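You operate a simulated robot arm through the tools that you are given. There is no shell and no other tool.

The job below is to be done with a simulated two-armed robot. You get a single attempt, and the scene is never put back.

TASK
Twist the wire of the green washer hanger tight, then hang it under GOOD.
Fine: hang it on the white band, shut the chuck, crank till the pointer is in the green, open the chuck.

The check looks at the end state, three seconds after you hand in, the way a careful person would. Anything else that was tipped, shoved, dropped, spilled or broken makes it a failure.

THE ROBOT
Two 7-joint arms with fingered hands on one trunk that stands fixed in place. Base frame: the origin is at the foot of the trunk, x ahead of it, y to its left, z up; the work surface is at about z = 820. Units: mm, rad, N and s.
The left shoulder is at [60, 166, 926], the right one opposite. With the tool pointing down near the work surface each hand reaches from about 360 to 860 mm from the base axis, measured 20 degrees to its own side. Payload 5 kg a hand.
Tool frame (each hand has its own): the origin (TCP) lies between the finger pads and is the grasp point; the fingertips stand 32 mm ahead of it; z points along the fingers, y is the line along which they close. The gripper opens to 160 mm; its body begins 89 mm behind the TCP. The gripper is a hand of 3 fingers: y runs from the thumb to the fingers, the wrist lies at [0, 0, -267] in the tool frame, and closing takes about 1.5 s.
Orientation is that of the tool frame in the base frame, as a unit quaternion [x, y, z, w]. With the fingers straight down and closing along the base's y, the tool's x points along the base's -x, its y along +y and its z along -z.

THE INTERFACE
- The arms move only by the tool step_arm. It takes "left_commands", "right_commands" or both (then of equal length, played together; a hand with none holds still); each is a list that holds one entry, the list of rows, each a list of 7 numbers: the finger opening in m, from 0 to 0.16, then the shift along the tool's x, y, z in m, then the turn, a rotation vector about the tool's x, y, z in rad. In form: [[[gripper, x, y, z, wx, wy, wz], ...]]. A call has 1 to 20 rows; each row shifts and turns the commanded pose from where the row before left it, along the tool's axes as they then stand. Rows are played at 5 a second. More than 50 mm and 0.15 rad between two rows, or a gripper value outside its range, and nothing of the call is played. A pose out of reach is approached as far as the arm can. The call stops where the force on the tool passes 50 N (or 10 N more than at its start, if that is more) or the arm is blocked; 0.2 s more then pass. Each finger travels about 45 mm/s and halts on what it meets, pressing with about 23 N; the grip force reading is that of the motor and also rises with nothing between the fingers. The clock runs only during rows and for 0.2 s after the last one: add rows that do not move to give the fingers time. The reply holds the time, the measured pose of the TCP, the force on the tool along the base axes, the opening and the grip force, in the units named above and with some noise, with the torque about the TCP (base axes, N m) and any sound that the robot's microphone picked up, and new pictures: "views" is both (left out), scene, wrist or none (wrist: the cameras of the hands that moved).
- Cameras (640 x 400 px; columns grow to the right, rows downward): "scene" is now at [59.8, 2.6, 1585.6]; the picture's right is [0.02, -1.00, 0.00], its down [-0.56, -0.01, -0.83] and it looks along [0.83, 0.01, -0.56] (base axes); focal length 329 px, centre (320, 200). "left" rides on the left gripper at [-65, -4, -116] in its tool frame; the picture's right is [0.06, -1.00, 0.00], its down [0.87, 0.06, -0.49] and it looks along [0.49, 0.03, 0.87] (tool axes); focal length 261 px, centre (320, 200). "right" rides on the right gripper at [65, -4, -116] in its tool frame; the picture's right is [0.06, 1.00, 0.00], its down [-0.87, 0.05, -0.49] and it looks along [-0.49, 0.03, 0.87] (tool axes); focal length 261 px, centre (320, 200).
- move_column(by): slides the trunk up (or, below 0, down) by that many mm; the arms and the scene camera ride with it, the base frame stays. It gives what a move gives, with no picture.
- hand_shape(shape, hand): the hand has 3 fingers and takes this shape, open, in about a second: jaw (thumb against the fingers, like two jaws); tri (thumb and two fingers); tip (a fingertip pinch); poke (one finger out to press); point (the index stretched); flat (the hand flat); cup (the hand cupped); fist (a fist). The gripper value then closes the fingers along that shape, each until it touches; the sizes above hold for jaw. It gives what a move gives, with no picture.
- head_to(pan, tilt): turns the head with the scene camera to pan (to the left, within 1.501 rad either way) and tilt (down, from -0.506 to 1.204), counted from straight ahead of the robot. It gives what a move gives, and a new picture of the scene camera.
- probe_pixels(camera, pixels): for up to 12 pixels [column, row] of the newest picture of that camera ("zoom" is the newest enlarged one), the place [x, y, z] in the base frame of the surface seen there, good to about 3 mm. The clock stands still meanwhile.
- zoom(camera, box): a new picture of the part [left, top, right, bottom] of that camera's present view, enlarged. The clock stands still meanwhile.
- finish_job(): hands the job in; it is judged then, once.

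Open the grippers and draw the arms clear of the work before you hand the job in, unless the task says otherwise.

The tools are called after "Call:" as a command line: name --argument value ..., lists and objects as JSON in quotes. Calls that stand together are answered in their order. step_arm: Moves the arms, as the interface text tells. Its arguments: {"type":"object","properties":{"left_commands":{"type":"array","items":{"type":"array","items":{"type":"array","items":{"type":"number"}}}},"right_commands":{"type":"array","items":{"type":"array","items":{"type":"array","items":{"type":"number"}}}},"views":{"type":"string","enum":["both","scene","wrist","none"]}},"required":[]} The other tools are called the same way: move_column (by) moves the trunk up or down; hand_shape (shape, hand) gives the hand a shape; head_to (pan, tilt) turns the head that bears the scene camera; probe_pixels (camera, pixels) gives the place of the surface under pixels of a picture; zoom (camera, box) takes an enlarged picture of a part of a camera's view; finish_job () hands the job in.

At the start:

```text
clock: 0.0
left_tool_pos: [472.8, 244.7, 1365.8]
left_tool_rot: [0.0, 1.0, 0.0, 0.0]
left_contact_force: [-0.4, 0.5, -0.3]
left_wrist_torque: [0.02, 0.0, -0.01]
left_opening: 160.0
left_gripper_force: 0.1
left_shape: jaw
right_tool_pos: [526.1, -87.9, 1314.9]
right_tool_rot: [0.001, 1.0, 0.0, 0.001]
right_contact_force: [-0.1, 0.3, 0.8]
right_wrist_torque: [0.04, -0.01, 0.02]
right_opening: 160.1
right_gripper_force: 0.1
right_shape: jaw
trunk travel left (down, up): [-475.0, 115.0]
head pan, tilt (commanded): [0.017, 0.593]
```

scene: 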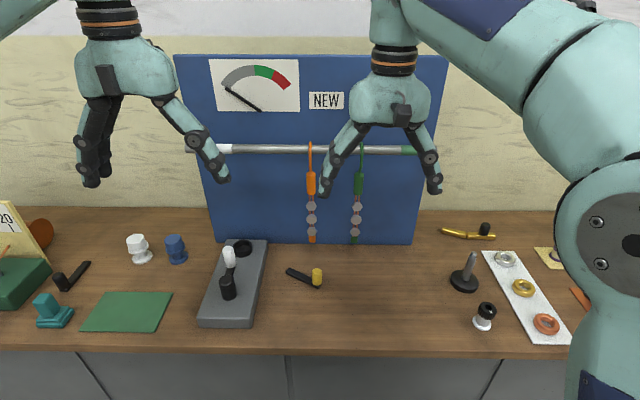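
right: 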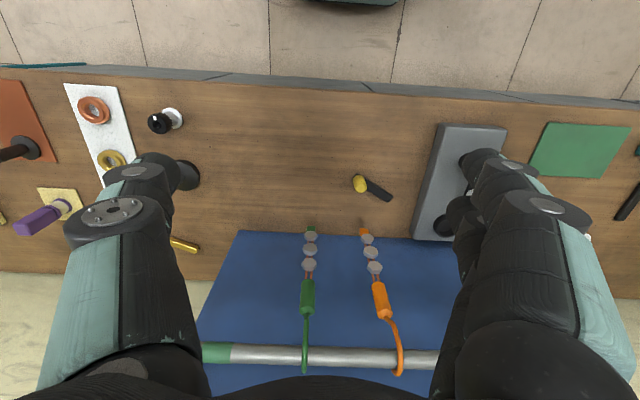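
left: 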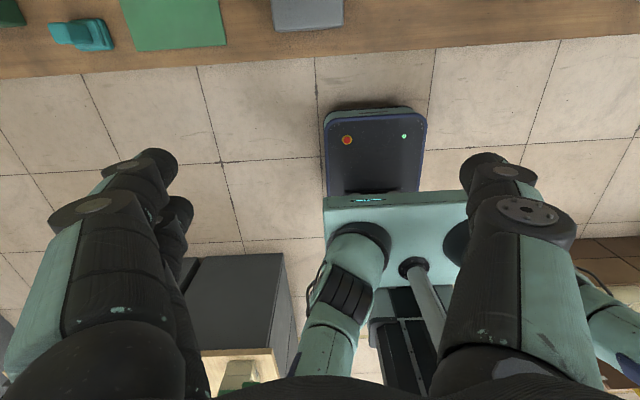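

The scene shows a blue board with a gauge at (255,85), a NEW label at (326,100), a rail with orange and green hangers at (310,190) and (358,190), and a grey fixture at (235,285). I'll look closer before moving.

Call:
zoom --camera "scene" --box '[170, 50, 450, 250]'

Call:
zoom --camera "scene" --box '[170, 220, 350, 340]'

Call:
zoom --camera "right" --box '[180, 200, 480, 390]'

```text
2.00 times, centred on (310, 150) of scene
```

zoom: 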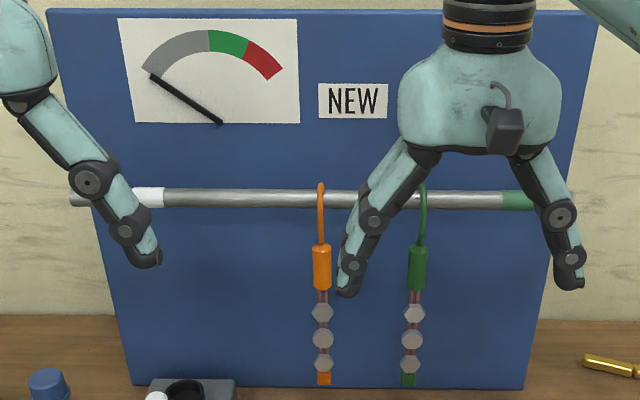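

```text
3.33 times, centred on (260, 280) of scene
```

zoom: 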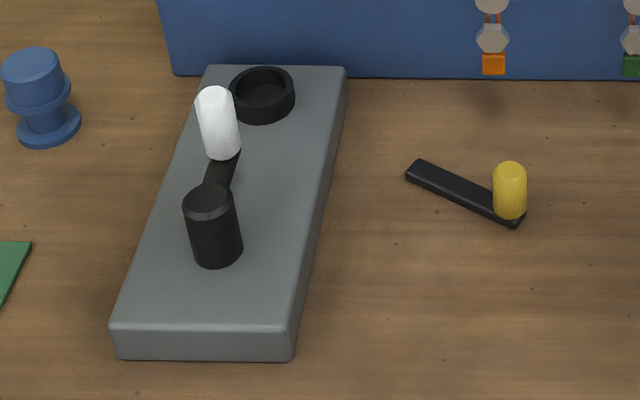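

```text
2.11 times, centred on (330, 295) of right
```

zoom: 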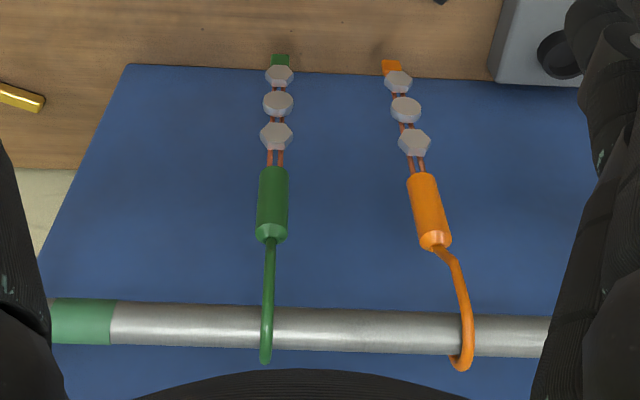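

The hands cover parts of the board (a GOOD label may be behind the right hand). I'll move the right hand outward (-y) and the left hand outward (+y) in free air to clear the view.

Call:
step_arm --right_commands '[[[0.16, 0.02, -0.04, 0, 0, 0, 0], [0.16, 0.02, -0.04, 0, 0, 0, 0], [0.16, 0.02, -0.04, 0, 0, 0, 0], [0.16, 0.02, -0.04, 0, 0, 0, 0], [0.16, 0.02, -0.04, 0, 0, 0, 0], [0.16, 0.0, -0.04, 0, 0, 0, 0]]]' --left_commands '[[[0.16, 0, 0.03, 0, 0, 0, 0], [0.16, 0, 0.03, 0, 0, 0, 0], [0.16, 0, 0.03, 0, 0, 0, 0], [0.16, 0, 0.03, 0, 0, 0, 0], [0.16, 0, 0.03, 0, 0, 0, 0], [0.16, 0, 0.0, 0, 0, 0, 0]]]' --views "scene"

```text
clock: 1.4
left_tool_pos: [471.9, 393.0, 1364.7]
left_tool_rot: [0.001, 1.0, 0.0, 0.0]
left_contact_force: [-0.4, 0.1, -0.4]
left_wrist_torque: [0.03, 0.03, -0.02]
left_opening: 159.9
left_gripper_force: 0.1
left_shape: jaw
right_tool_pos: [423.8, -327.8, 1317.4]
right_tool_rot: [0.001, 1.0, 0.001, 0.001]
right_contact_force: [0.2, -0.6, 0.6]
right_wrist_torque: [0.03, -0.01, 0.02]
right_opening: 160.0
right_gripper_force: 0.0
right_shape: jaw
trunk travel left (down, up): [-475.0, 115.0]
head pan, tilt (commanded): [0.017, 0.593]
```

scene: 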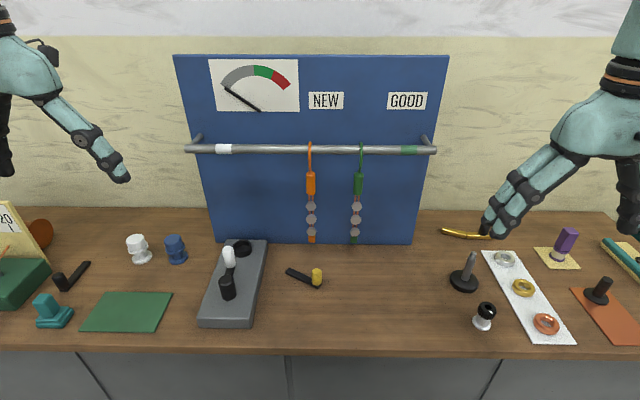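

The board is now clear: GOOD at (407,101) above the green band at (408,150), the white band at (224,148) above the fixture. I'll zoom on parts for detail.

Call:
zoom --camera "scene" --box '[180, 130, 300, 330]'

Call:
zoom --camera "scene" --box '[290, 125, 450, 250]'

Call:
zoom --camera "scene" --box '[190, 230, 280, 335]'

Call:
probe_pixels --camera "scene" --pixels '[[224, 148], [310, 150], [361, 150], [408, 150], [359, 182], [357, 206], [356, 219], [355, 231], [354, 241], [310, 182], [243, 247], [229, 255]]'

Call:
probe_pixels --camera "scene" --pixels '[[227, 275], [227, 295], [210, 250], [205, 315], [255, 270], [240, 310], [260, 240], [220, 300], [330, 230], [330, 130], [435, 148], [425, 135]]'

```text
2.00 times, centred on (240, 230) of scene
```

zoom: 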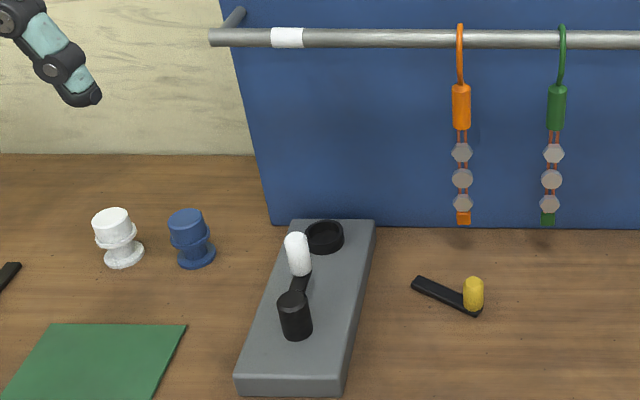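

```text
3.20 times, centred on (370, 188) of scene
```

zoom: 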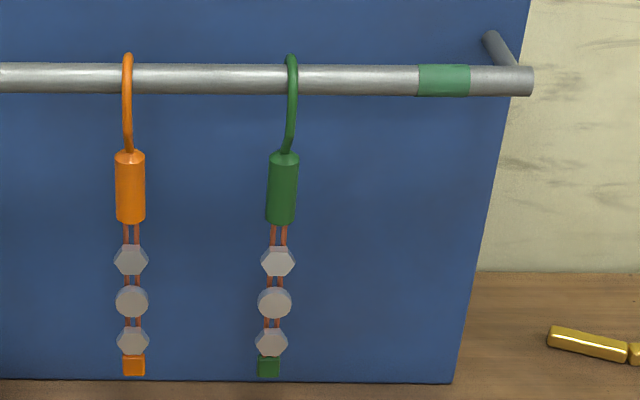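

```text
3.81 times, centred on (235, 282) of scene
```

zoom: 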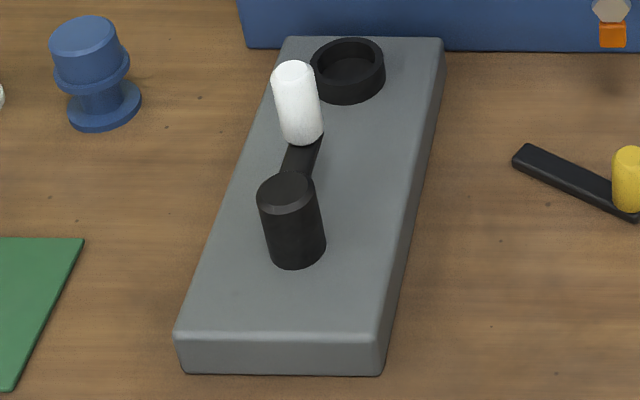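

```text
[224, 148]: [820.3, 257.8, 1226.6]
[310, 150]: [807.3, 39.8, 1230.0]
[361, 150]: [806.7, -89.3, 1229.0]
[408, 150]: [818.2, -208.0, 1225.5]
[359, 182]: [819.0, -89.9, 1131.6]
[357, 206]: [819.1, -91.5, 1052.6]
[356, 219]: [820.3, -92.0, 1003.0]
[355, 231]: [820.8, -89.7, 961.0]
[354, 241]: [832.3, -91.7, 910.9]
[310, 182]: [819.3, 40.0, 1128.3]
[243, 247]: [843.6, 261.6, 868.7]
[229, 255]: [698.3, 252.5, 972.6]
```

```text
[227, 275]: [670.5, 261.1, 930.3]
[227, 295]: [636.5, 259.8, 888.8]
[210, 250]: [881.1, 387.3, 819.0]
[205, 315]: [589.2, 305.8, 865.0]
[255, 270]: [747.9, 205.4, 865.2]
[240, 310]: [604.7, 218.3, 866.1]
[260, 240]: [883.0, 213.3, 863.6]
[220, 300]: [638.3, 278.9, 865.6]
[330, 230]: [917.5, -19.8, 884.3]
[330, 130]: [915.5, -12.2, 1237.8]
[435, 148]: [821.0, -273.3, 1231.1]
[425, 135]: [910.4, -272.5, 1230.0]
```

The hanger hangs at y≈-90 on a rail at x≈830, z≈1226. I need more detail of the fixture and the loose-looking parts, so I'll zoom on (305,277), (70,275), (470,232) and the lower right.

Call:
zoom --camera "scene" --box '[275, 255, 340, 297]'

Call:
zoom --camera "scene" --box '[0, 200, 200, 340]'

Call:
zoom --camera "scene" --box '[430, 210, 640, 350]'

Call:
zoom --camera "scene" --box '[205, 235, 265, 275]'

```text
9.52 times, centred on (308, 276) of scene
```

zoom: 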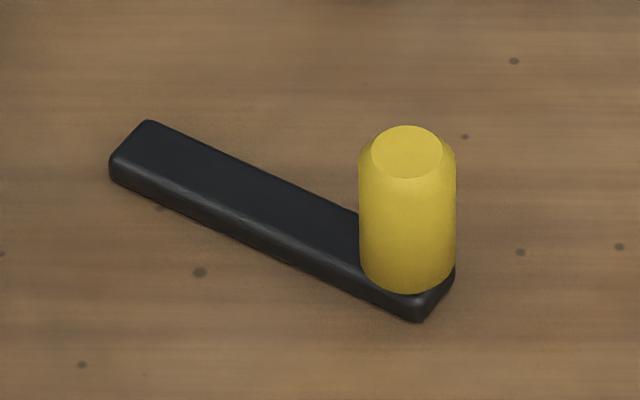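

```text
2.86 times, centred on (100, 270) of scene
```

zoom: 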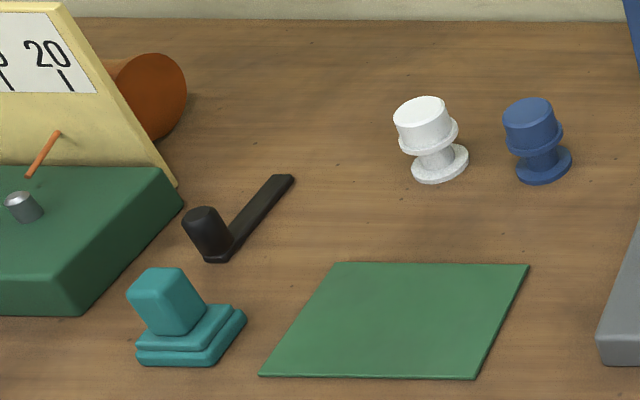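

```text
2.86 times, centred on (535, 280) of scene
```

zoom: 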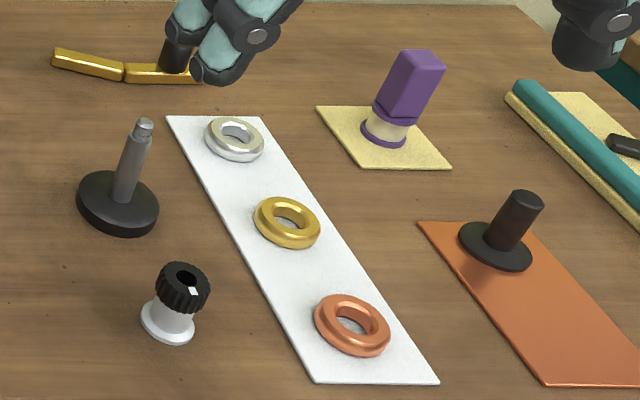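

```text
10.00 times, centred on (235, 255) of scene
```

zoom: 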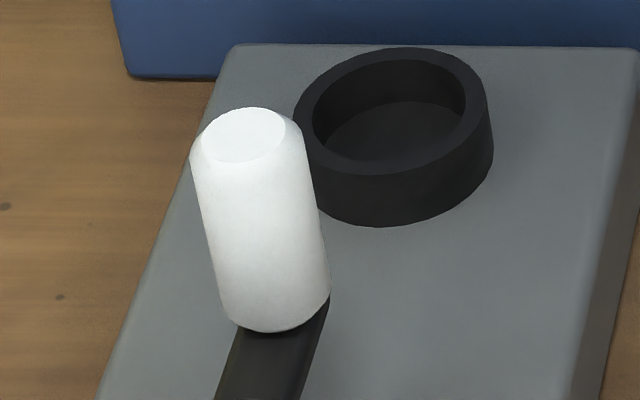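

The yellow-knobbed bar near the fixture may be the chuck lever. I'll probe the ring, white handle and its bar in the current zoom, then the yellow lever.

Call:
probe_pixels --camera "zoom" --pixels '[[478, 90], [305, 130], [405, 53], [385, 172], [400, 125], [245, 140], [265, 365], [280, 330], [385, 200], [270, 270], [560, 200], [290, 130]]'

Call:
zoom --camera "scene" --box '[200, 260, 260, 300]'

```text
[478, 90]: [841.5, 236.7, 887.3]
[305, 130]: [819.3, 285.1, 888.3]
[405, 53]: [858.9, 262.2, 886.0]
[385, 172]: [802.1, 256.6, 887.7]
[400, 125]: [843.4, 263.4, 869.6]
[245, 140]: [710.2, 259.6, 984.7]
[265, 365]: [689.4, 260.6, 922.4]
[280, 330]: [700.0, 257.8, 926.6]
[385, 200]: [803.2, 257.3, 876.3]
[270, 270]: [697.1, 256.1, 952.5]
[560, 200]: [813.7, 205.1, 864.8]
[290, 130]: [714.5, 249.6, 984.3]
```

```text
10.00 times, centred on (230, 280) of scene
```

zoom: 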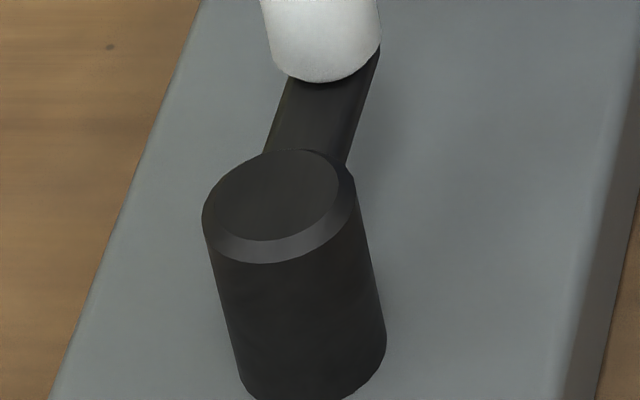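

The ring is centred near (830,260), rim z≈888; white handle spans z 927–984 at x≈708. Probing the hub now, then the yellow lever.

Call:
probe_pixels --camera "zoom" --pixels '[[270, 190], [225, 190], [340, 180], [280, 250], [285, 165], [310, 330], [320, 120], [300, 385], [380, 330], [225, 330], [295, 150], [360, 80]]'

Call:
zoom --camera "scene" --box '[275, 255, 340, 297]'

```text
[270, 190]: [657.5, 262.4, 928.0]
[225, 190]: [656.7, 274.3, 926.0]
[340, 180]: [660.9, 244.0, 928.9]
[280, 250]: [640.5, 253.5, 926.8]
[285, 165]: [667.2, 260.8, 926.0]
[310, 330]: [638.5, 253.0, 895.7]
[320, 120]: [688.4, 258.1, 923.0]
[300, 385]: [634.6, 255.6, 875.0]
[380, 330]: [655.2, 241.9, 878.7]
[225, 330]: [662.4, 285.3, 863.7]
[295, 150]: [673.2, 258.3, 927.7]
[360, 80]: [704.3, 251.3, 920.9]
```

```text
9.52 times, centred on (308, 276) of scene
```

zoom: 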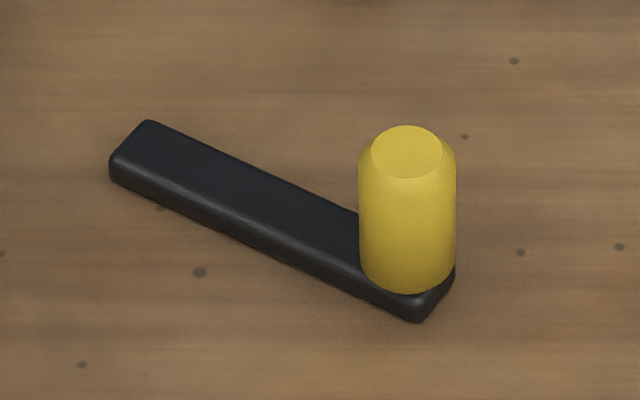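

The hub is at (655,258), top z≈928, crank radius ≈52 mm. Now probing the yellow lever.

Call:
probe_pixels --camera "zoom" --pixels '[[150, 125], [130, 150], [115, 175], [240, 195], [405, 150], [405, 230], [420, 300], [450, 280], [420, 318], [340, 215], [60, 200], [500, 300]]'

Call:
zoom --camera "scene" --box '[30, 245, 110, 335]'

```text
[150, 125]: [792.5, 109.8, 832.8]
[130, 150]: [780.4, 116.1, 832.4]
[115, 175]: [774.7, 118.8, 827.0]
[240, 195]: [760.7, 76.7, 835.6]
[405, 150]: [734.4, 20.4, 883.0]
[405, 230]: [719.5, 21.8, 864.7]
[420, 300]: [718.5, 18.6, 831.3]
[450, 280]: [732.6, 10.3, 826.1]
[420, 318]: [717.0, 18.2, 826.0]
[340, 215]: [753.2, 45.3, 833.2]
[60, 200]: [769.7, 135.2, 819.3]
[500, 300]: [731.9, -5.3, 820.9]
```

```text
4.44 times, centred on (70, 290) of scene
```

zoom: 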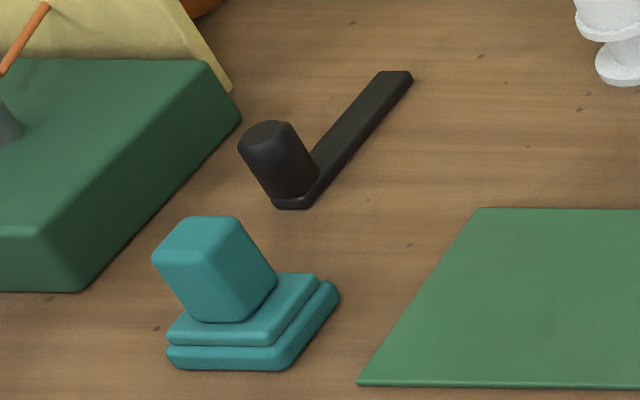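

The yellow lever lies on the table from (785,113) to knob (730,20), z 833–883; likely the chuck lever. First I bring the right hand forward in free air to (560,-250,1250) and turn it to point ahead (+x) to inspect the hanger.

Call:
step_arm --right_commands '[[[0.16, -0.034, 0.02, 0.017, 0, 0, 0], [0.16, -0.034, 0.02, 0.017, 0, 0, 0], [0.16, -0.034, 0.02, 0.017, 0, 0, 0], [0.16, -0.034, 0.02, 0.016, 0, 0, 0], [0.12, 0, 0, 0, 0, -0.15, 0], [0.12, 0, 0, 0, 0, -0.15, 0], [0.12, 0, 0, 0, 0, -0.15, 0], [0.12, 0, 0, 0, 0, -0.15, 0], [0.12, 0, 0, 0, 0, -0.15, 0], [0.1, 0, 0, 0, 0, -0.15, 0], [0.1, 0, 0, 0, 0, -0.15, 0], [0.1, 0, 0, 0, 0, -0.15, 0], [0.1, 0, 0, 0, 0, -0.15, 0], [0.1, 0, 0, 0, 0, -0.15, 0], [0.1, 0, 0, 0, 0, -0.0708, 0], [0.1, 0, 0, 0, 0, 0, 0]]]' --views "both"

```text
clock: 4.8
left_tool_pos: [471.7, 394.0, 1365.6]
left_tool_rot: [0.0, 1.0, 0.0, 0.001]
left_contact_force: [-0.2, -1.1, -0.1]
left_wrist_torque: [0.05, -0.03, -0.01]
left_opening: 159.9
left_gripper_force: 0.1
left_shape: jaw
right_tool_pos: [552.5, -270.6, 1270.6]
right_tool_rot: [0.013, 0.723, -0.014, 0.691]
right_contact_force: [0.2, 7.2, 2.7]
right_wrist_torque: [0.0, 0.24, -0.7]
right_opening: 100.2
right_gripper_force: 0.0
right_shape: jaw
right hand out of reach, approached as far as the arm can: row 14, 15
trunk travel left (down, up): [-475.0, 115.0]
head pan, tilt (commanded): [0.017, 0.593]
```

scene: 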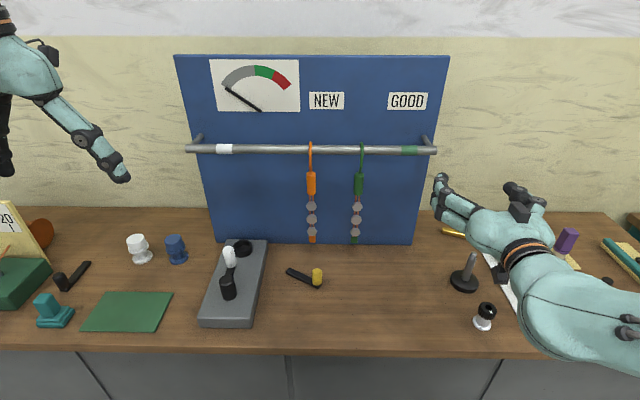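
right: 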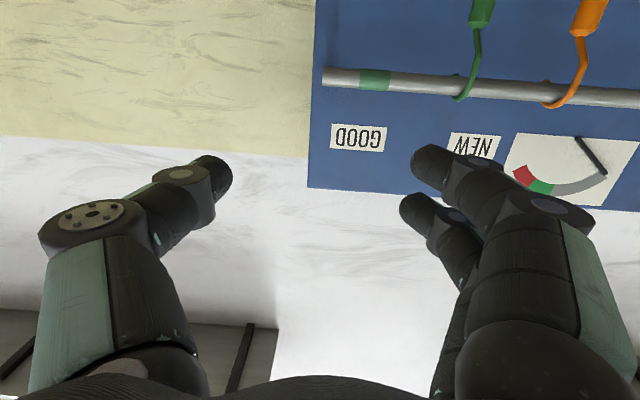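

The right hand now points ahead (limited slightly by reach near the body); its camera looks up and sees the hooks at (470,70) and (580,70) upside-down. I zoom there for the hook shape.

Call:
zoom --camera "right" --box '[420, 0, 640, 130]'

Call:
zoom --camera "scene" --box '[340, 135, 380, 200]'

```text
2.91 times, centred on (530, 65) of right
```

zoom: 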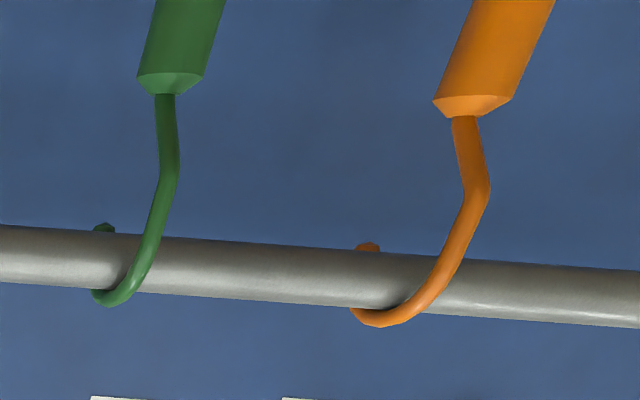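

```text
6.15 times, centred on (360, 168) of scene
```

zoom: 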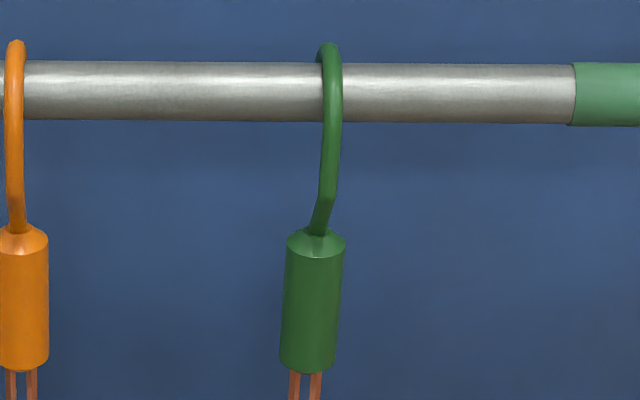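

The hook wraps front → over the top → tip behind the rail near z≈1215, so I need to lift about 45 mm then pull towards the robot. Green handle spans z≈1088–1154 at y≈-90. I move the hand to (700,-90,1121) in front of it with a 90 mm opening.

Call:
step_arm --right_commands '[[[0.09, 0.021, 0.026, 0.023, 0, 0, 0], [0.09, 0.021, 0.026, 0.023, 0, 0, 0], [0.09, 0.021, 0.026, 0.023, 0, 0, 0], [0.09, 0.021, 0.026, 0.023, 0, 0, 0], [0.09, 0.021, 0.026, 0.023, 0, 0, 0], [0.09, 0.022, 0.028, 0.023, 0, 0, 0], [0.09, 0, 0, 0, 0, 0, 0], [0.09, 0, 0, 0, 0, 0, 0]]]' --views "both"

```text
clock: 6.6
left_tool_pos: [472.7, 394.2, 1365.5]
left_tool_rot: [0.0, 1.0, 0.0, 0.001]
left_contact_force: [0.2, -0.3, 0.2]
left_wrist_torque: [0.02, 0.01, 0.02]
left_opening: 159.9
left_gripper_force: 0.1
left_shape: jaw
right_tool_pos: [552.1, -258.0, 1274.3]
right_tool_rot: [0.004, 0.721, -0.005, 0.693]
right_contact_force: [-1.0, 0.3, 0.2]
right_wrist_torque: [0.0, 0.03, 0.02]
right_opening: 90.4
right_gripper_force: 0.0
right_shape: jaw
right hand out of reach, approached as far as the arm can: row 1, 2, 3, 4, 5, 6
trunk travel left (down, up): [-475.0, 115.0]
head pan, tilt (commanded): [0.017, 0.593]
```

scene: 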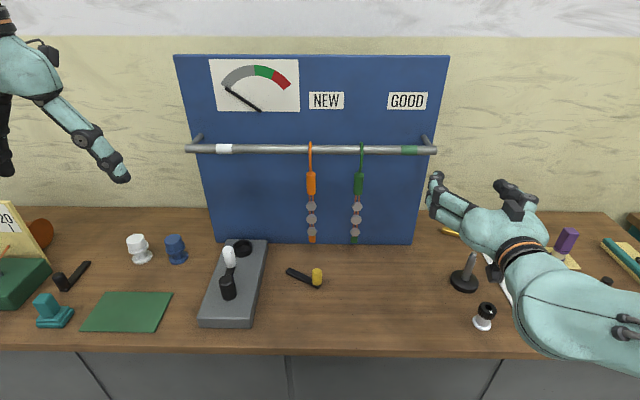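
right: 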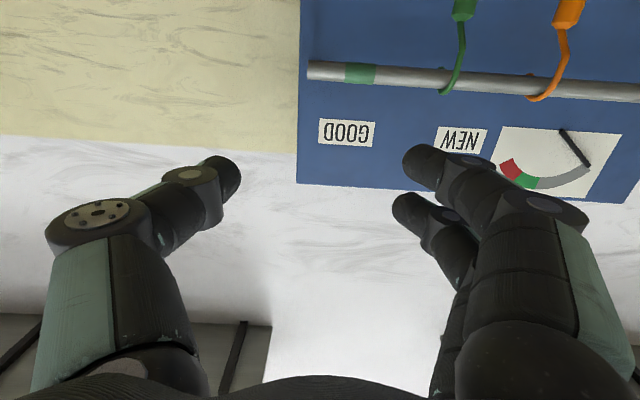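

The arm stayed stuck at (552,-258,1274), likely wrist joint-limited with the shoulder so low. I'll raise the trunk 100 mm so that pointing ahead at z≈1120 gets easier; nothing is near either arm.

Call:
move_column --by 100

Call:
step_arm --right_commands '[[[0.09, 0, 0, 0, 0, 0.1, 0], [0.09, 0, 0, 0, 0, 0.1, 0], [0.09, 0, 0, 0, 0, 0, 0]]]' --views "scene"

```text
clock: 7.9
left_tool_pos: [471.3, 393.6, 1465.1]
left_tool_rot: [0.001, 1.0, 0.0, 0.0]
left_contact_force: [-0.4, -0.8, -0.9]
left_wrist_torque: [0.01, 0.02, -0.01]
left_opening: 159.8
left_gripper_force: 0.1
left_shape: jaw
right_tool_pos: [552.2, -256.5, 1375.9]
right_tool_rot: [0.004, 0.721, -0.005, 0.693]
right_contact_force: [-0.3, 0.0, 0.3]
right_wrist_torque: [0.01, 0.01, 0.01]
right_opening: 90.5
right_gripper_force: 0.0
right_shape: jaw
trunk travel left (down, up): [-575.0, 15.0]
head pan, tilt (commanded): [0.017, 0.593]
```

```text
clock: 8.7
left_tool_pos: [472.4, 393.7, 1464.5]
left_tool_rot: [0.0, 1.0, 0.001, 0.0]
left_contact_force: [-0.7, -0.2, -0.8]
left_wrist_torque: [0.03, -0.05, 0.01]
left_opening: 159.5
left_gripper_force: 0.1
left_shape: jaw
right_tool_pos: [552.8, -257.7, 1375.5]
right_tool_rot: [0.004, 0.786, -0.005, 0.618]
right_contact_force: [0.7, -0.6, 0.7]
right_wrist_torque: [0.0, -0.02, 0.01]
right_opening: 90.4
right_gripper_force: 0.1
right_shape: jaw
trunk travel left (down, up): [-575.0, 15.0]
head pan, tilt (commanded): [0.017, 0.593]
```

scene: 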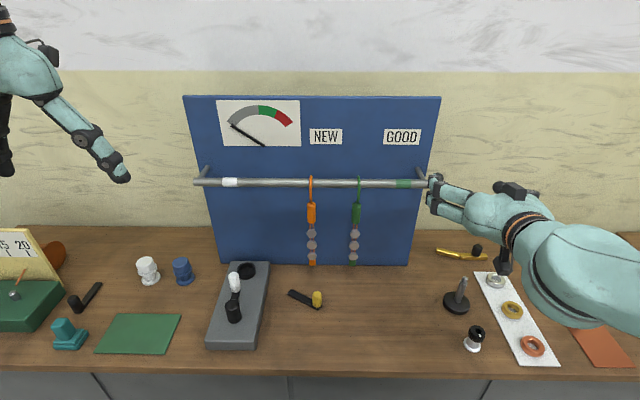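

The pose resets to the actual one, so I can continue: the tool is now pitched 13.6° below horizontal at (553,-258,1375). I move to about (700,-90,1121) in front of the green handle.

Call:
step_arm --right_commands '[[[0.09, 0.0265, 0.021, 0.0253, 0, 0, 0], [0.09, 0.0265, 0.021, 0.0253, 0, 0, 0], [0.09, 0.0265, 0.021, 0.0253, 0, 0, 0], [0.09, 0.0265, 0.021, 0.0253, 0, 0, 0], [0.09, 0.0265, 0.021, 0.0253, 0, 0, 0], [0.09, 0.0265, 0.021, 0.0253, 0, 0, 0], [0.09, 0.0265, 0.021, 0.0253, 0, 0, 0], [0.09, 0.0265, 0.021, 0.0253, 0, 0, 0], [0.09, 0, 0, 0, 0, 0, 0]]]' --views "both"

```text
clock: 10.7
left_tool_pos: [472.9, 393.3, 1465.1]
left_tool_rot: [0.0, 1.0, 0.0, 0.0]
left_contact_force: [0.9, 0.2, -0.1]
left_wrist_torque: [0.01, 0.03, -0.03]
left_opening: 160.2
left_gripper_force: 0.0
left_shape: jaw
right_tool_pos: [636.0, -165.8, 1246.5]
right_tool_rot: [0.005, 0.787, -0.005, 0.616]
right_contact_force: [-0.3, -0.1, -0.2]
right_wrist_torque: [0.03, 0.01, 0.01]
right_opening: 89.7
right_gripper_force: 0.1
right_shape: jaw
right hand out of reach, approached as far as the arm can: row 4, 5, 6, 7, 8
trunk travel left (down, up): [-575.0, 15.0]
head pan, tilt (commanded): [0.017, 0.593]
```

scene: 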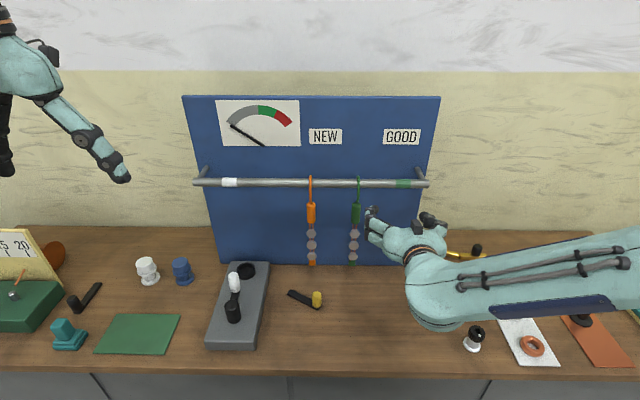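
right: 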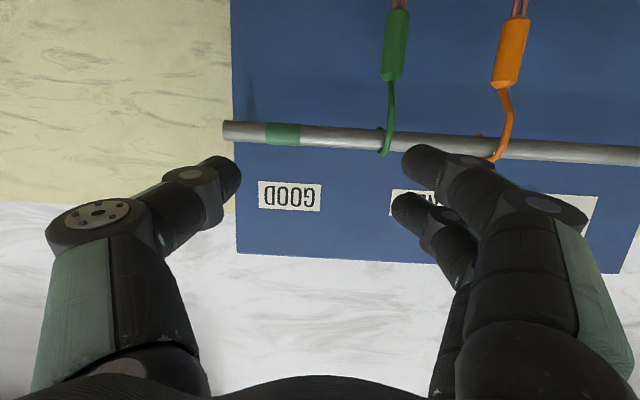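

The arm is too folded with the forearm pointing left, so a straight-ahead wrist is at its limit. I'll yaw the hand to the left (about base z) by about 0.55 rad to ease the wrist, in place.

Call:
step_arm --right_commands '[[[0.09, 0, 0, 0, -0.135, 0, -0.033], [0.09, 0, 0, 0, -0.135, 0, -0.033], [0.09, 0, 0, 0, -0.135, 0, -0.033], [0.09, 0, 0, 0, -0.135, 0, -0.033], [0.09, 0, 0, 0, 0, 0, 0]]]' --views "scene"

```text
clock: 11.9
left_tool_pos: [472.0, 393.5, 1465.0]
left_tool_rot: [0.001, 1.0, 0.0, 0.0]
left_contact_force: [-1.2, 1.0, -0.1]
left_wrist_torque: [0.0, -0.01, 0.01]
left_opening: 160.0
left_gripper_force: 0.0
left_shape: jaw
right_tool_pos: [632.2, -168.5, 1239.8]
right_tool_rot: [-0.178, 0.775, 0.137, 0.59]
right_contact_force: [-0.2, -1.5, 0.2]
right_wrist_torque: [-0.02, -0.01, 0.0]
right_opening: 89.8
right_gripper_force: 0.0
right_shape: jaw
right hand out of reach, approached as far as the arm can: row 1
trunk travel left (down, up): [-575.0, 15.0]
head pan, tilt (commanded): [0.017, 0.593]
```

scene: 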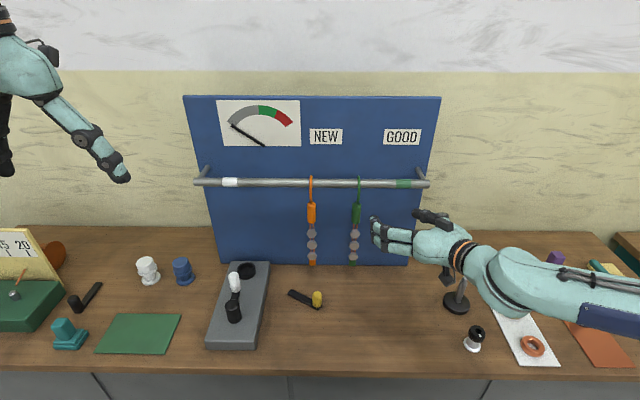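

The yaw worked: tool now yaws 26° left, pitched 15° down at (632,-168,1240). I move to a pre-grasp 120 mm back on the approach line, about (727,-141,1153).

Call:
step_arm --right_commands '[[[0.09, 0.0145, -0.0043, 0.0292, 0, 0, 0], [0.09, 0.0145, -0.0043, 0.0292, 0, 0, 0], [0.09, 0.0145, -0.0043, 0.0292, 0, 0, 0], [0.09, 0.0145, -0.0043, 0.0292, 0, 0, 0], [0.09, 0, 0, 0, 0, 0, 0]]]' --views "both"

```text
clock: 13.1
left_tool_pos: [472.0, 393.9, 1464.4]
left_tool_rot: [0.0, 1.0, 0.0, 0.001]
left_contact_force: [-0.5, -0.5, 0.6]
left_wrist_torque: [0.01, -0.03, 0.0]
left_opening: 159.4
left_gripper_force: 0.0
left_shape: jaw
right_tool_pos: [727.0, -140.3, 1152.8]
right_tool_rot: [-0.177, 0.775, 0.136, 0.591]
right_contact_force: [-0.6, -0.4, 0.1]
right_wrist_torque: [-0.04, 0.0, -0.04]
right_opening: 90.1
right_gripper_force: 0.0
right_shape: jaw
trunk travel left (down, up): [-575.0, 15.0]
head pan, tilt (commanded): [0.017, 0.593]
```

scene: 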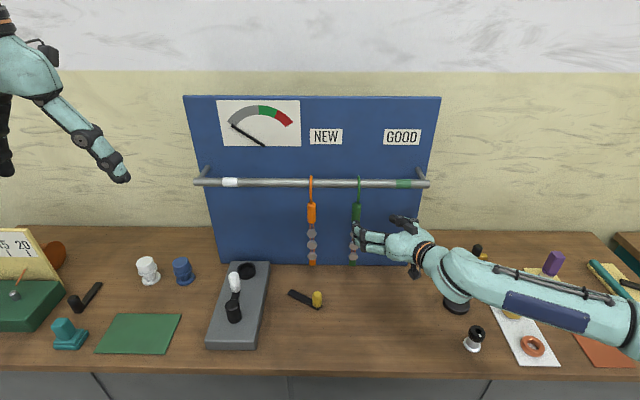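
right: 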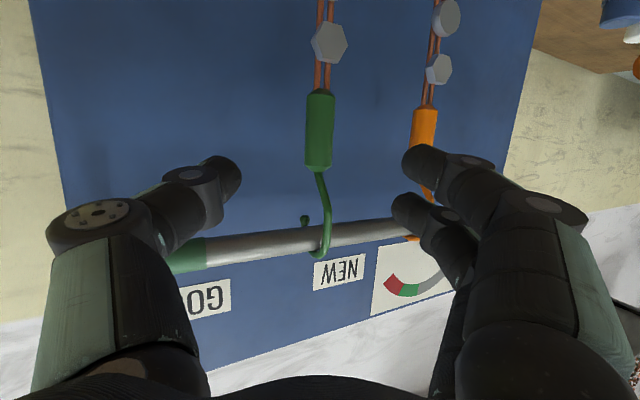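

The handle appears at (319,130) in the wrist view, right where my target projects (320,135). I advance 120 mm along the tool axis with the fingers open at 90 mm.

Call:
step_arm --right_commands '[[[0.09, 0, 0, 0.03, 0, 0, 0], [0.09, 0, 0, 0.03, 0, 0, 0], [0.09, 0, 0, 0.03, 0, 0, 0], [0.09, 0, 0, 0.03, 0, 0, 0], [0.09, 0, 0, 0, 0, 0, 0]]]' --views "both"

```text
clock: 14.3
left_tool_pos: [472.5, 393.2, 1465.1]
left_tool_rot: [0.001, 1.0, -0.001, 0.0]
left_contact_force: [0.0, 0.3, -0.4]
left_wrist_torque: [0.04, -0.02, -0.03]
left_opening: 160.1
left_gripper_force: 0.0
left_shape: jaw
right_tool_pos: [832.5, -91.1, 1119.9]
right_tool_rot: [-0.176, 0.776, 0.136, 0.59]
right_contact_force: [-0.3, -0.1, -0.6]
right_wrist_torque: [0.0, 0.0, 0.01]
right_opening: 89.7
right_gripper_force: 0.0
right_shape: jaw
trunk travel left (down, up): [-575.0, 15.0]
head pan, tilt (commanded): [0.017, 0.593]
```

scene: 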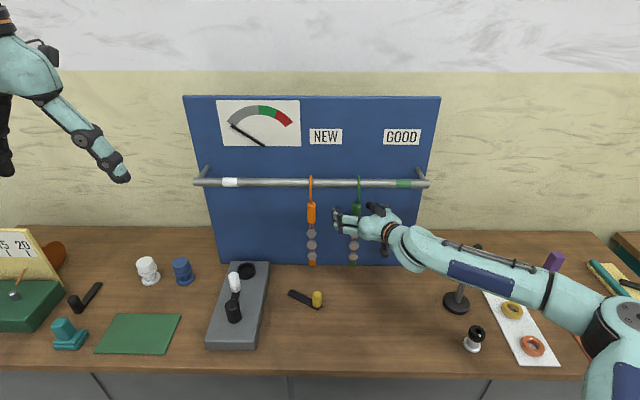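
right: 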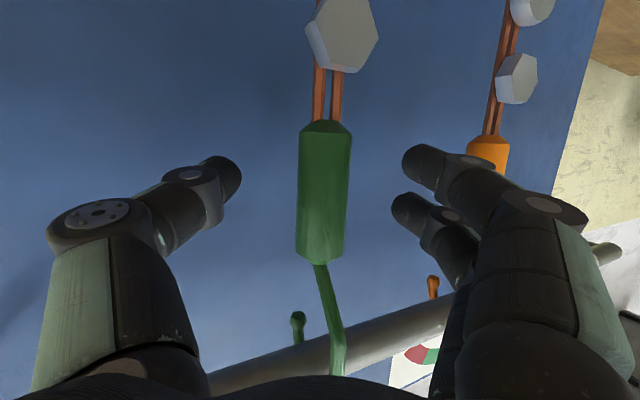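

The handle is centred at (323,190) between the fingers. I close the right gripper on it.

Call:
step_arm --right_commands '[[[0.05, 0, 0, 0, 0, 0, 0], [0.03, 0, 0, 0, 0, 0, 0], [0.015, 0, 0, 0, 0, 0, 0], [0.005, 0, 0, 0, 0, 0, 0], [0.005, 0, 0, 0, 0, 0, 0], [0.005, 0, 0, 0, 0, 0, 0], [0.005, 0, 0, 0, 0, 0, 0], [0.005, 0, 0, 0, 0, 0, 0]]]' --views "both"

```text
clock: 16.1
left_tool_pos: [471.9, 393.0, 1465.2]
left_tool_rot: [0.001, 1.0, 0.0, 0.0]
left_contact_force: [0.2, -0.1, 0.1]
left_wrist_torque: [0.04, 0.0, -0.01]
left_opening: 159.7
left_gripper_force: 0.0
left_shape: jaw
right_tool_pos: [831.5, -92.2, 1120.2]
right_tool_rot: [-0.177, 0.776, 0.136, 0.59]
right_contact_force: [0.2, -0.5, -0.2]
right_wrist_torque: [0.03, 0.0, -0.01]
right_opening: 0.1
right_gripper_force: 23.0
right_shape: jaw
trunk travel left (down, up): [-575.0, 15.0]
head pan, tilt (commanded): [0.017, 0.593]
```

scene: 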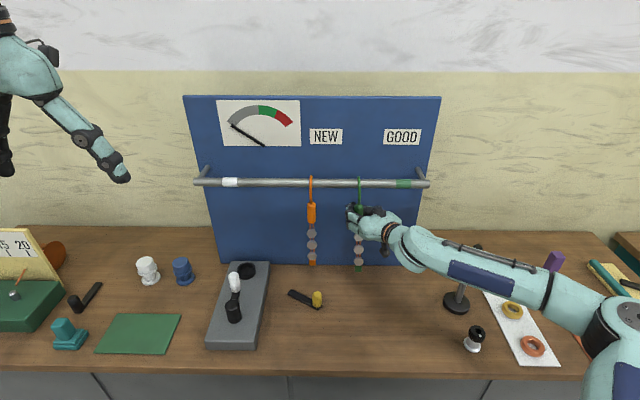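
right: 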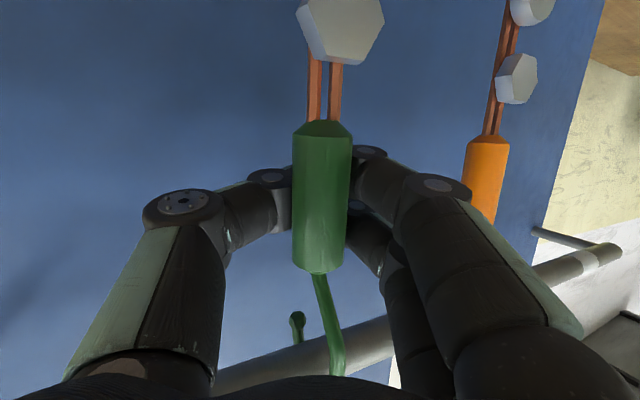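

The reading shows opening 0.1 mm, so the handle seems to have slid toward the palm with the fingertips meeting behind it. I zoom the wrist camera to check how it is held.

Call:
zoom --camera "right" --box '[200, 60, 460, 380]'

Call:
zoom --camera "scene" --box '[320, 165, 430, 280]'

Call:
probe_pixels --camera "right" --pixels '[[322, 140], [322, 190], [322, 250], [270, 190], [370, 180], [340, 320], [297, 320], [340, 30]]'

```text
1.25 times, centred on (330, 220) of right
```

zoom: 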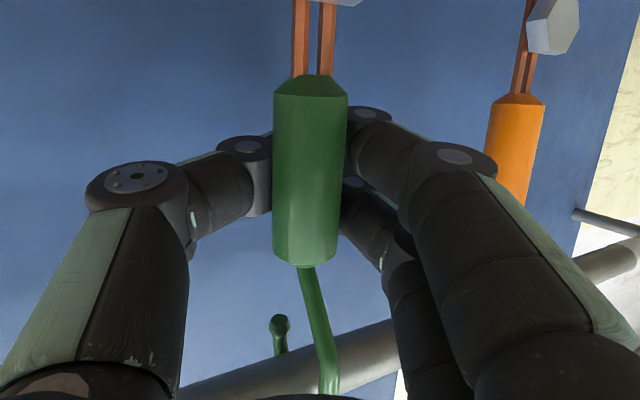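

```text
3.48 times, centred on (375, 222) of scene
```

zoom: 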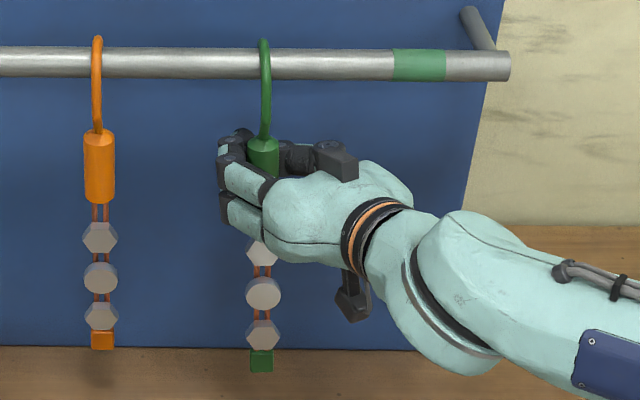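

```text
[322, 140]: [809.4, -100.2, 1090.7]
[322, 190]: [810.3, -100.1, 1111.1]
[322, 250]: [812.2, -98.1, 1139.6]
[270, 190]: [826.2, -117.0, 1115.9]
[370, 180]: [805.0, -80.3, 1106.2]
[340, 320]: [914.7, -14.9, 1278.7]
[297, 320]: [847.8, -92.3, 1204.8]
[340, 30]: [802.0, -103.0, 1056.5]
```

The handle sits about 10 mm behind the TCP, between the finger links, and the hook tip is at (848,-92,1205), so I need more than 35 mm of lift. I test the hold by lifting 20 mm straight up.

Call:
step_arm --right_commands '[[[0.0, -0.0096, 0, -0.0026, 0, 0, 0], [0.0, -0.0096, 0, -0.0026, 0, 0, 0], [0.0, 0, 0, 0, 0, 0, 0]]]' --views "both"

```text
clock: 16.9
left_tool_pos: [472.2, 393.5, 1464.1]
left_tool_rot: [0.001, 1.0, 0.001, 0.0]
left_contact_force: [0.2, -0.8, 0.3]
left_wrist_torque: [0.01, -0.01, -0.02]
left_opening: 159.7
left_gripper_force: 0.1
left_shape: jaw
right_tool_pos: [830.2, -90.9, 1141.5]
right_tool_rot: [-0.177, 0.776, 0.136, 0.59]
right_contact_force: [-0.2, 0.4, -0.2]
right_wrist_torque: [0.03, 0.0, 0.03]
right_opening: 0.1
right_gripper_force: 23.3
right_shape: jaw
trunk travel left (down, up): [-575.0, 15.0]
head pan, tilt (commanded): [0.017, 0.593]
```

scene: 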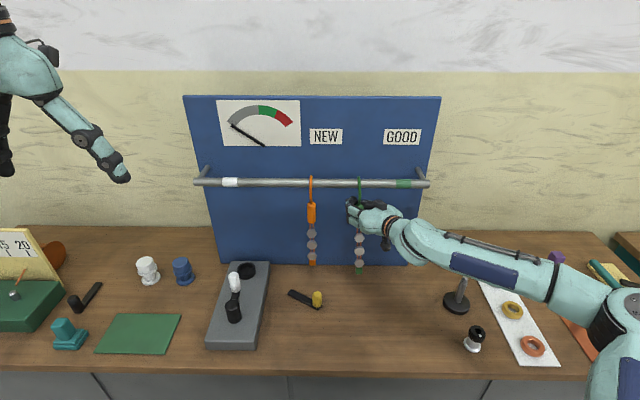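
right: 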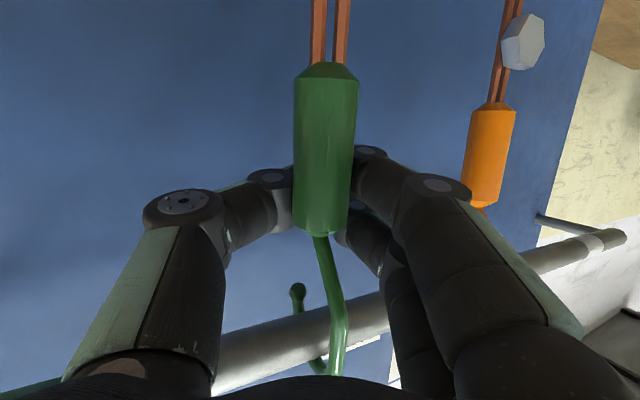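

The hand slid up along the handle: it's only caged, not gripped. I go back down 20 mm, open to 90 mm and retreat 130 mm along the approach line to study better hand shapes in free air.

Call:
step_arm --right_commands '[[[0.0, 0.0096, 0, 0.0026, 0, 0, 0], [0.0, 0.0096, 0, 0.0026, 0, 0, 0], [0.03, 0, 0, 0, 0, 0, 0], [0.06, 0, 0, 0, 0, 0, 0], [0.09, 0, 0, 0, 0, 0, 0], [0.09, 0, 0, 0, 0, 0, 0], [0.09, 0, 0, 0, 0, 0, 0], [0.09, 0, 0, 0, 0, 0, 0], [0.09, 0, 0, 0, 0, 0, 0]]]' --views "both"

```text
clock: 18.9
left_tool_pos: [472.8, 393.7, 1464.7]
left_tool_rot: [0.001, 1.0, 0.001, 0.001]
left_contact_force: [-0.7, -1.0, -1.2]
left_wrist_torque: [0.02, 0.0, 0.05]
left_opening: 159.9
left_gripper_force: 0.1
left_shape: jaw
right_tool_pos: [831.3, -90.9, 1121.3]
right_tool_rot: [-0.177, 0.776, 0.136, 0.59]
right_contact_force: [-0.5, -0.2, 0.5]
right_wrist_torque: [-0.01, -0.03, -0.01]
right_opening: 89.1
right_gripper_force: 0.0
right_shape: jaw
trunk travel left (down, up): [-575.0, 15.0]
head pan, tilt (commanded): [0.017, 0.593]
```

scene: 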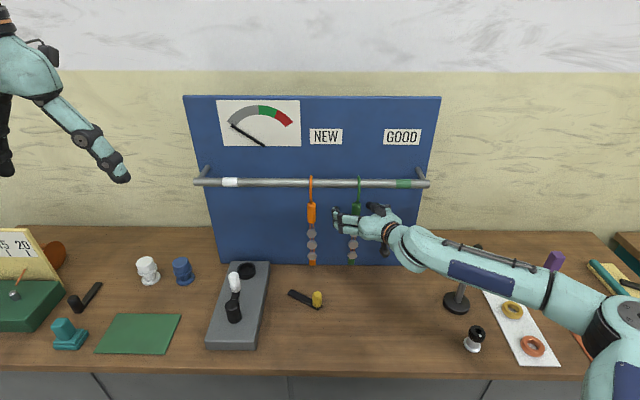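
right: 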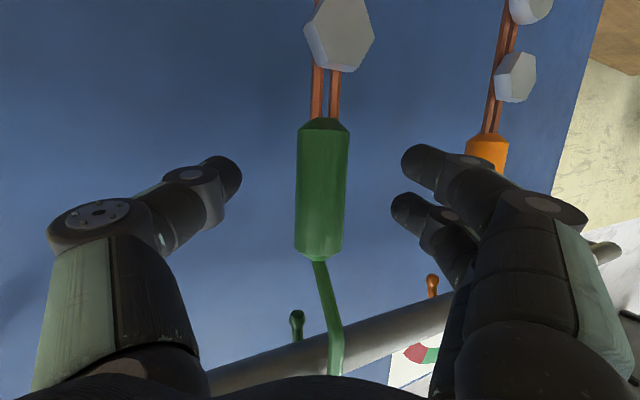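

The hanger settled back to its rest. I probe the finger links and the handle here to learn the geometry relative to the TCP.

Call:
probe_pixels --camera "right" --pixels '[[230, 172], [195, 180], [95, 220], [322, 140], [322, 190], [322, 240], [415, 160], [470, 165], [545, 205], [405, 205], [445, 220], [297, 325]]'

```text
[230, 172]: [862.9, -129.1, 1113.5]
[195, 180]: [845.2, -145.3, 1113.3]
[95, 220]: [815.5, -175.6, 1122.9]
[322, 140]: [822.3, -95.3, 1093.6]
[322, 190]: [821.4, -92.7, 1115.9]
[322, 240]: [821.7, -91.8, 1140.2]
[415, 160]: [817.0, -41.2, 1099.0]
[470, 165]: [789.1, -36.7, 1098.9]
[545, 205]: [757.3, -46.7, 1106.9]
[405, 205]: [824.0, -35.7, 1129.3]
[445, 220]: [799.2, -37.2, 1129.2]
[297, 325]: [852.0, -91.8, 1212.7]
```

The handle sat at tool z≈+3 while the fingertips curl in ahead of it, so the pads wedge it towards the palm. I retreat 130 mm to try other hand shapes in free air.

Call:
step_arm --right_commands '[[[0.09, 0, 0, -0.04, 0, 0, 0], [0.09, 0, 0, -0.045, 0, 0, 0], [0.09, 0, 0, -0.045, 0, 0, 0], [0.09, 0, 0, 0, 0, 0, 0]]]' --views "none"

Call:
hand_shape --hand "right" --shape "tri"

Call:
step_arm --right_commands '[[[0.16, 0, 0, 0, 0, 0, 0], [0.16, 0, 0, 0, 0, 0, 0]]]' --views "wrist"

Call:
step_arm --right_commands '[[[0.08, 0, 0, 0, 0, 0, 0], [0.05, 0, 0, 0, 0, 0, 0], [0.03, 0, 0, 0, 0, 0, 0], [0.025, 0, 0, 0, 0, 0, 0], [0.025, 0, 0, 0, 0, 0, 0], [0.025, 0, 0, 0, 0, 0, 0], [0.025, 0, 0, 0, 0, 0, 0], [0.025, 0, 0, 0, 0, 0, 0]]]' --views "both"

```text
clock: 19.9
left_tool_pos: [473.9, 394.2, 1463.0]
left_tool_rot: [0.0, 1.0, 0.001, 0.0]
left_contact_force: [-0.4, 0.2, -0.4]
left_wrist_torque: [-0.02, 0.02, -0.01]
left_opening: 159.8
left_gripper_force: 0.1
left_shape: jaw
right_tool_pos: [719.2, -144.6, 1157.1]
right_tool_rot: [-0.178, 0.776, 0.137, 0.59]
right_contact_force: [0.0, -0.4, 0.1]
right_wrist_torque: [0.01, -0.01, 0.02]
right_opening: 89.5
right_gripper_force: 0.1
right_shape: jaw
trunk travel left (down, up): [-575.0, 15.0]
head pan, tilt (commanded): [0.017, 0.593]
```

```text
clock: 20.8
left_tool_pos: [472.6, 394.0, 1465.3]
left_tool_rot: [0.001, 1.0, 0.0, 0.0]
left_contact_force: [-0.3, 1.2, 0.6]
left_wrist_torque: [-0.02, 0.04, 0.02]
left_opening: 159.6
left_gripper_force: 0.1
left_shape: jaw
right_tool_pos: [719.7, -146.0, 1157.5]
right_tool_rot: [-0.178, 0.775, 0.137, 0.59]
right_contact_force: [-0.3, -0.6, -0.1]
right_wrist_torque: [0.01, -0.02, 0.01]
right_opening: 160.0
right_gripper_force: 0.0
right_shape: tri
trunk travel left (down, up): [-575.0, 15.0]
head pan, tilt (commanded): [0.017, 0.593]
```

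```text
clock: 21.4
left_tool_pos: [471.7, 393.5, 1464.2]
left_tool_rot: [0.001, 1.0, 0.0, 0.0]
left_contact_force: [-0.3, 0.3, 0.2]
left_wrist_torque: [0.0, 0.0, 0.0]
left_opening: 159.8
left_gripper_force: 0.1
left_shape: jaw
right_tool_pos: [719.5, -144.4, 1157.4]
right_tool_rot: [-0.177, 0.776, 0.136, 0.59]
right_contact_force: [-0.1, 0.5, 0.5]
right_wrist_torque: [-0.02, 0.0, 0.0]
right_opening: 159.9
right_gripper_force: 0.1
right_shape: tri
trunk travel left (down, up): [-575.0, 15.0]
head pan, tilt (commanded): [0.017, 0.593]
```

right: 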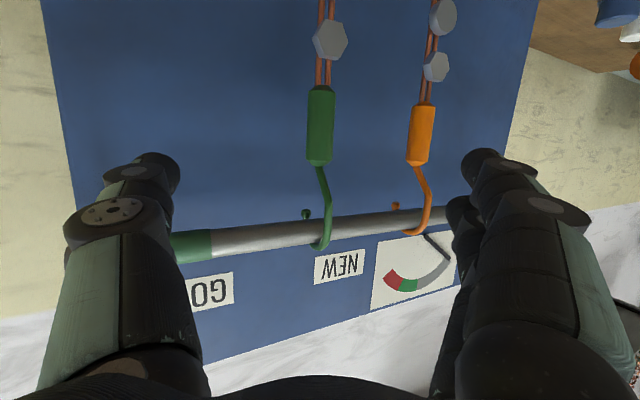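

```text
clock: 23.2
left_tool_pos: [473.0, 394.0, 1464.0]
left_tool_rot: [0.001, 1.0, 0.0, -0.001]
left_contact_force: [-0.1, -0.5, 0.7]
left_wrist_torque: [0.01, -0.02, 0.01]
left_opening: 160.0
left_gripper_force: 0.0
left_shape: jaw
right_tool_pos: [719.7, -143.6, 1156.1]
right_tool_rot: [-0.177, 0.775, 0.136, 0.591]
right_contact_force: [0.2, 0.8, -0.8]
right_wrist_torque: [-0.01, 0.01, 0.03]
right_opening: 25.4
right_gripper_force: 0.1
right_shape: tri
trunk travel left (down, up): [-575.0, 15.0]
head pan, tilt (commanded): [0.017, 0.593]
```

scene: 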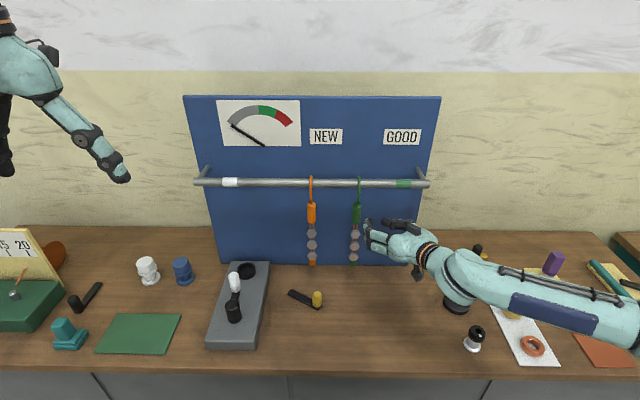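
right: 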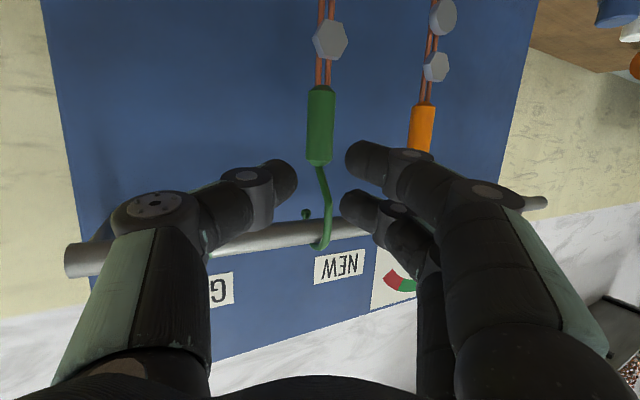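

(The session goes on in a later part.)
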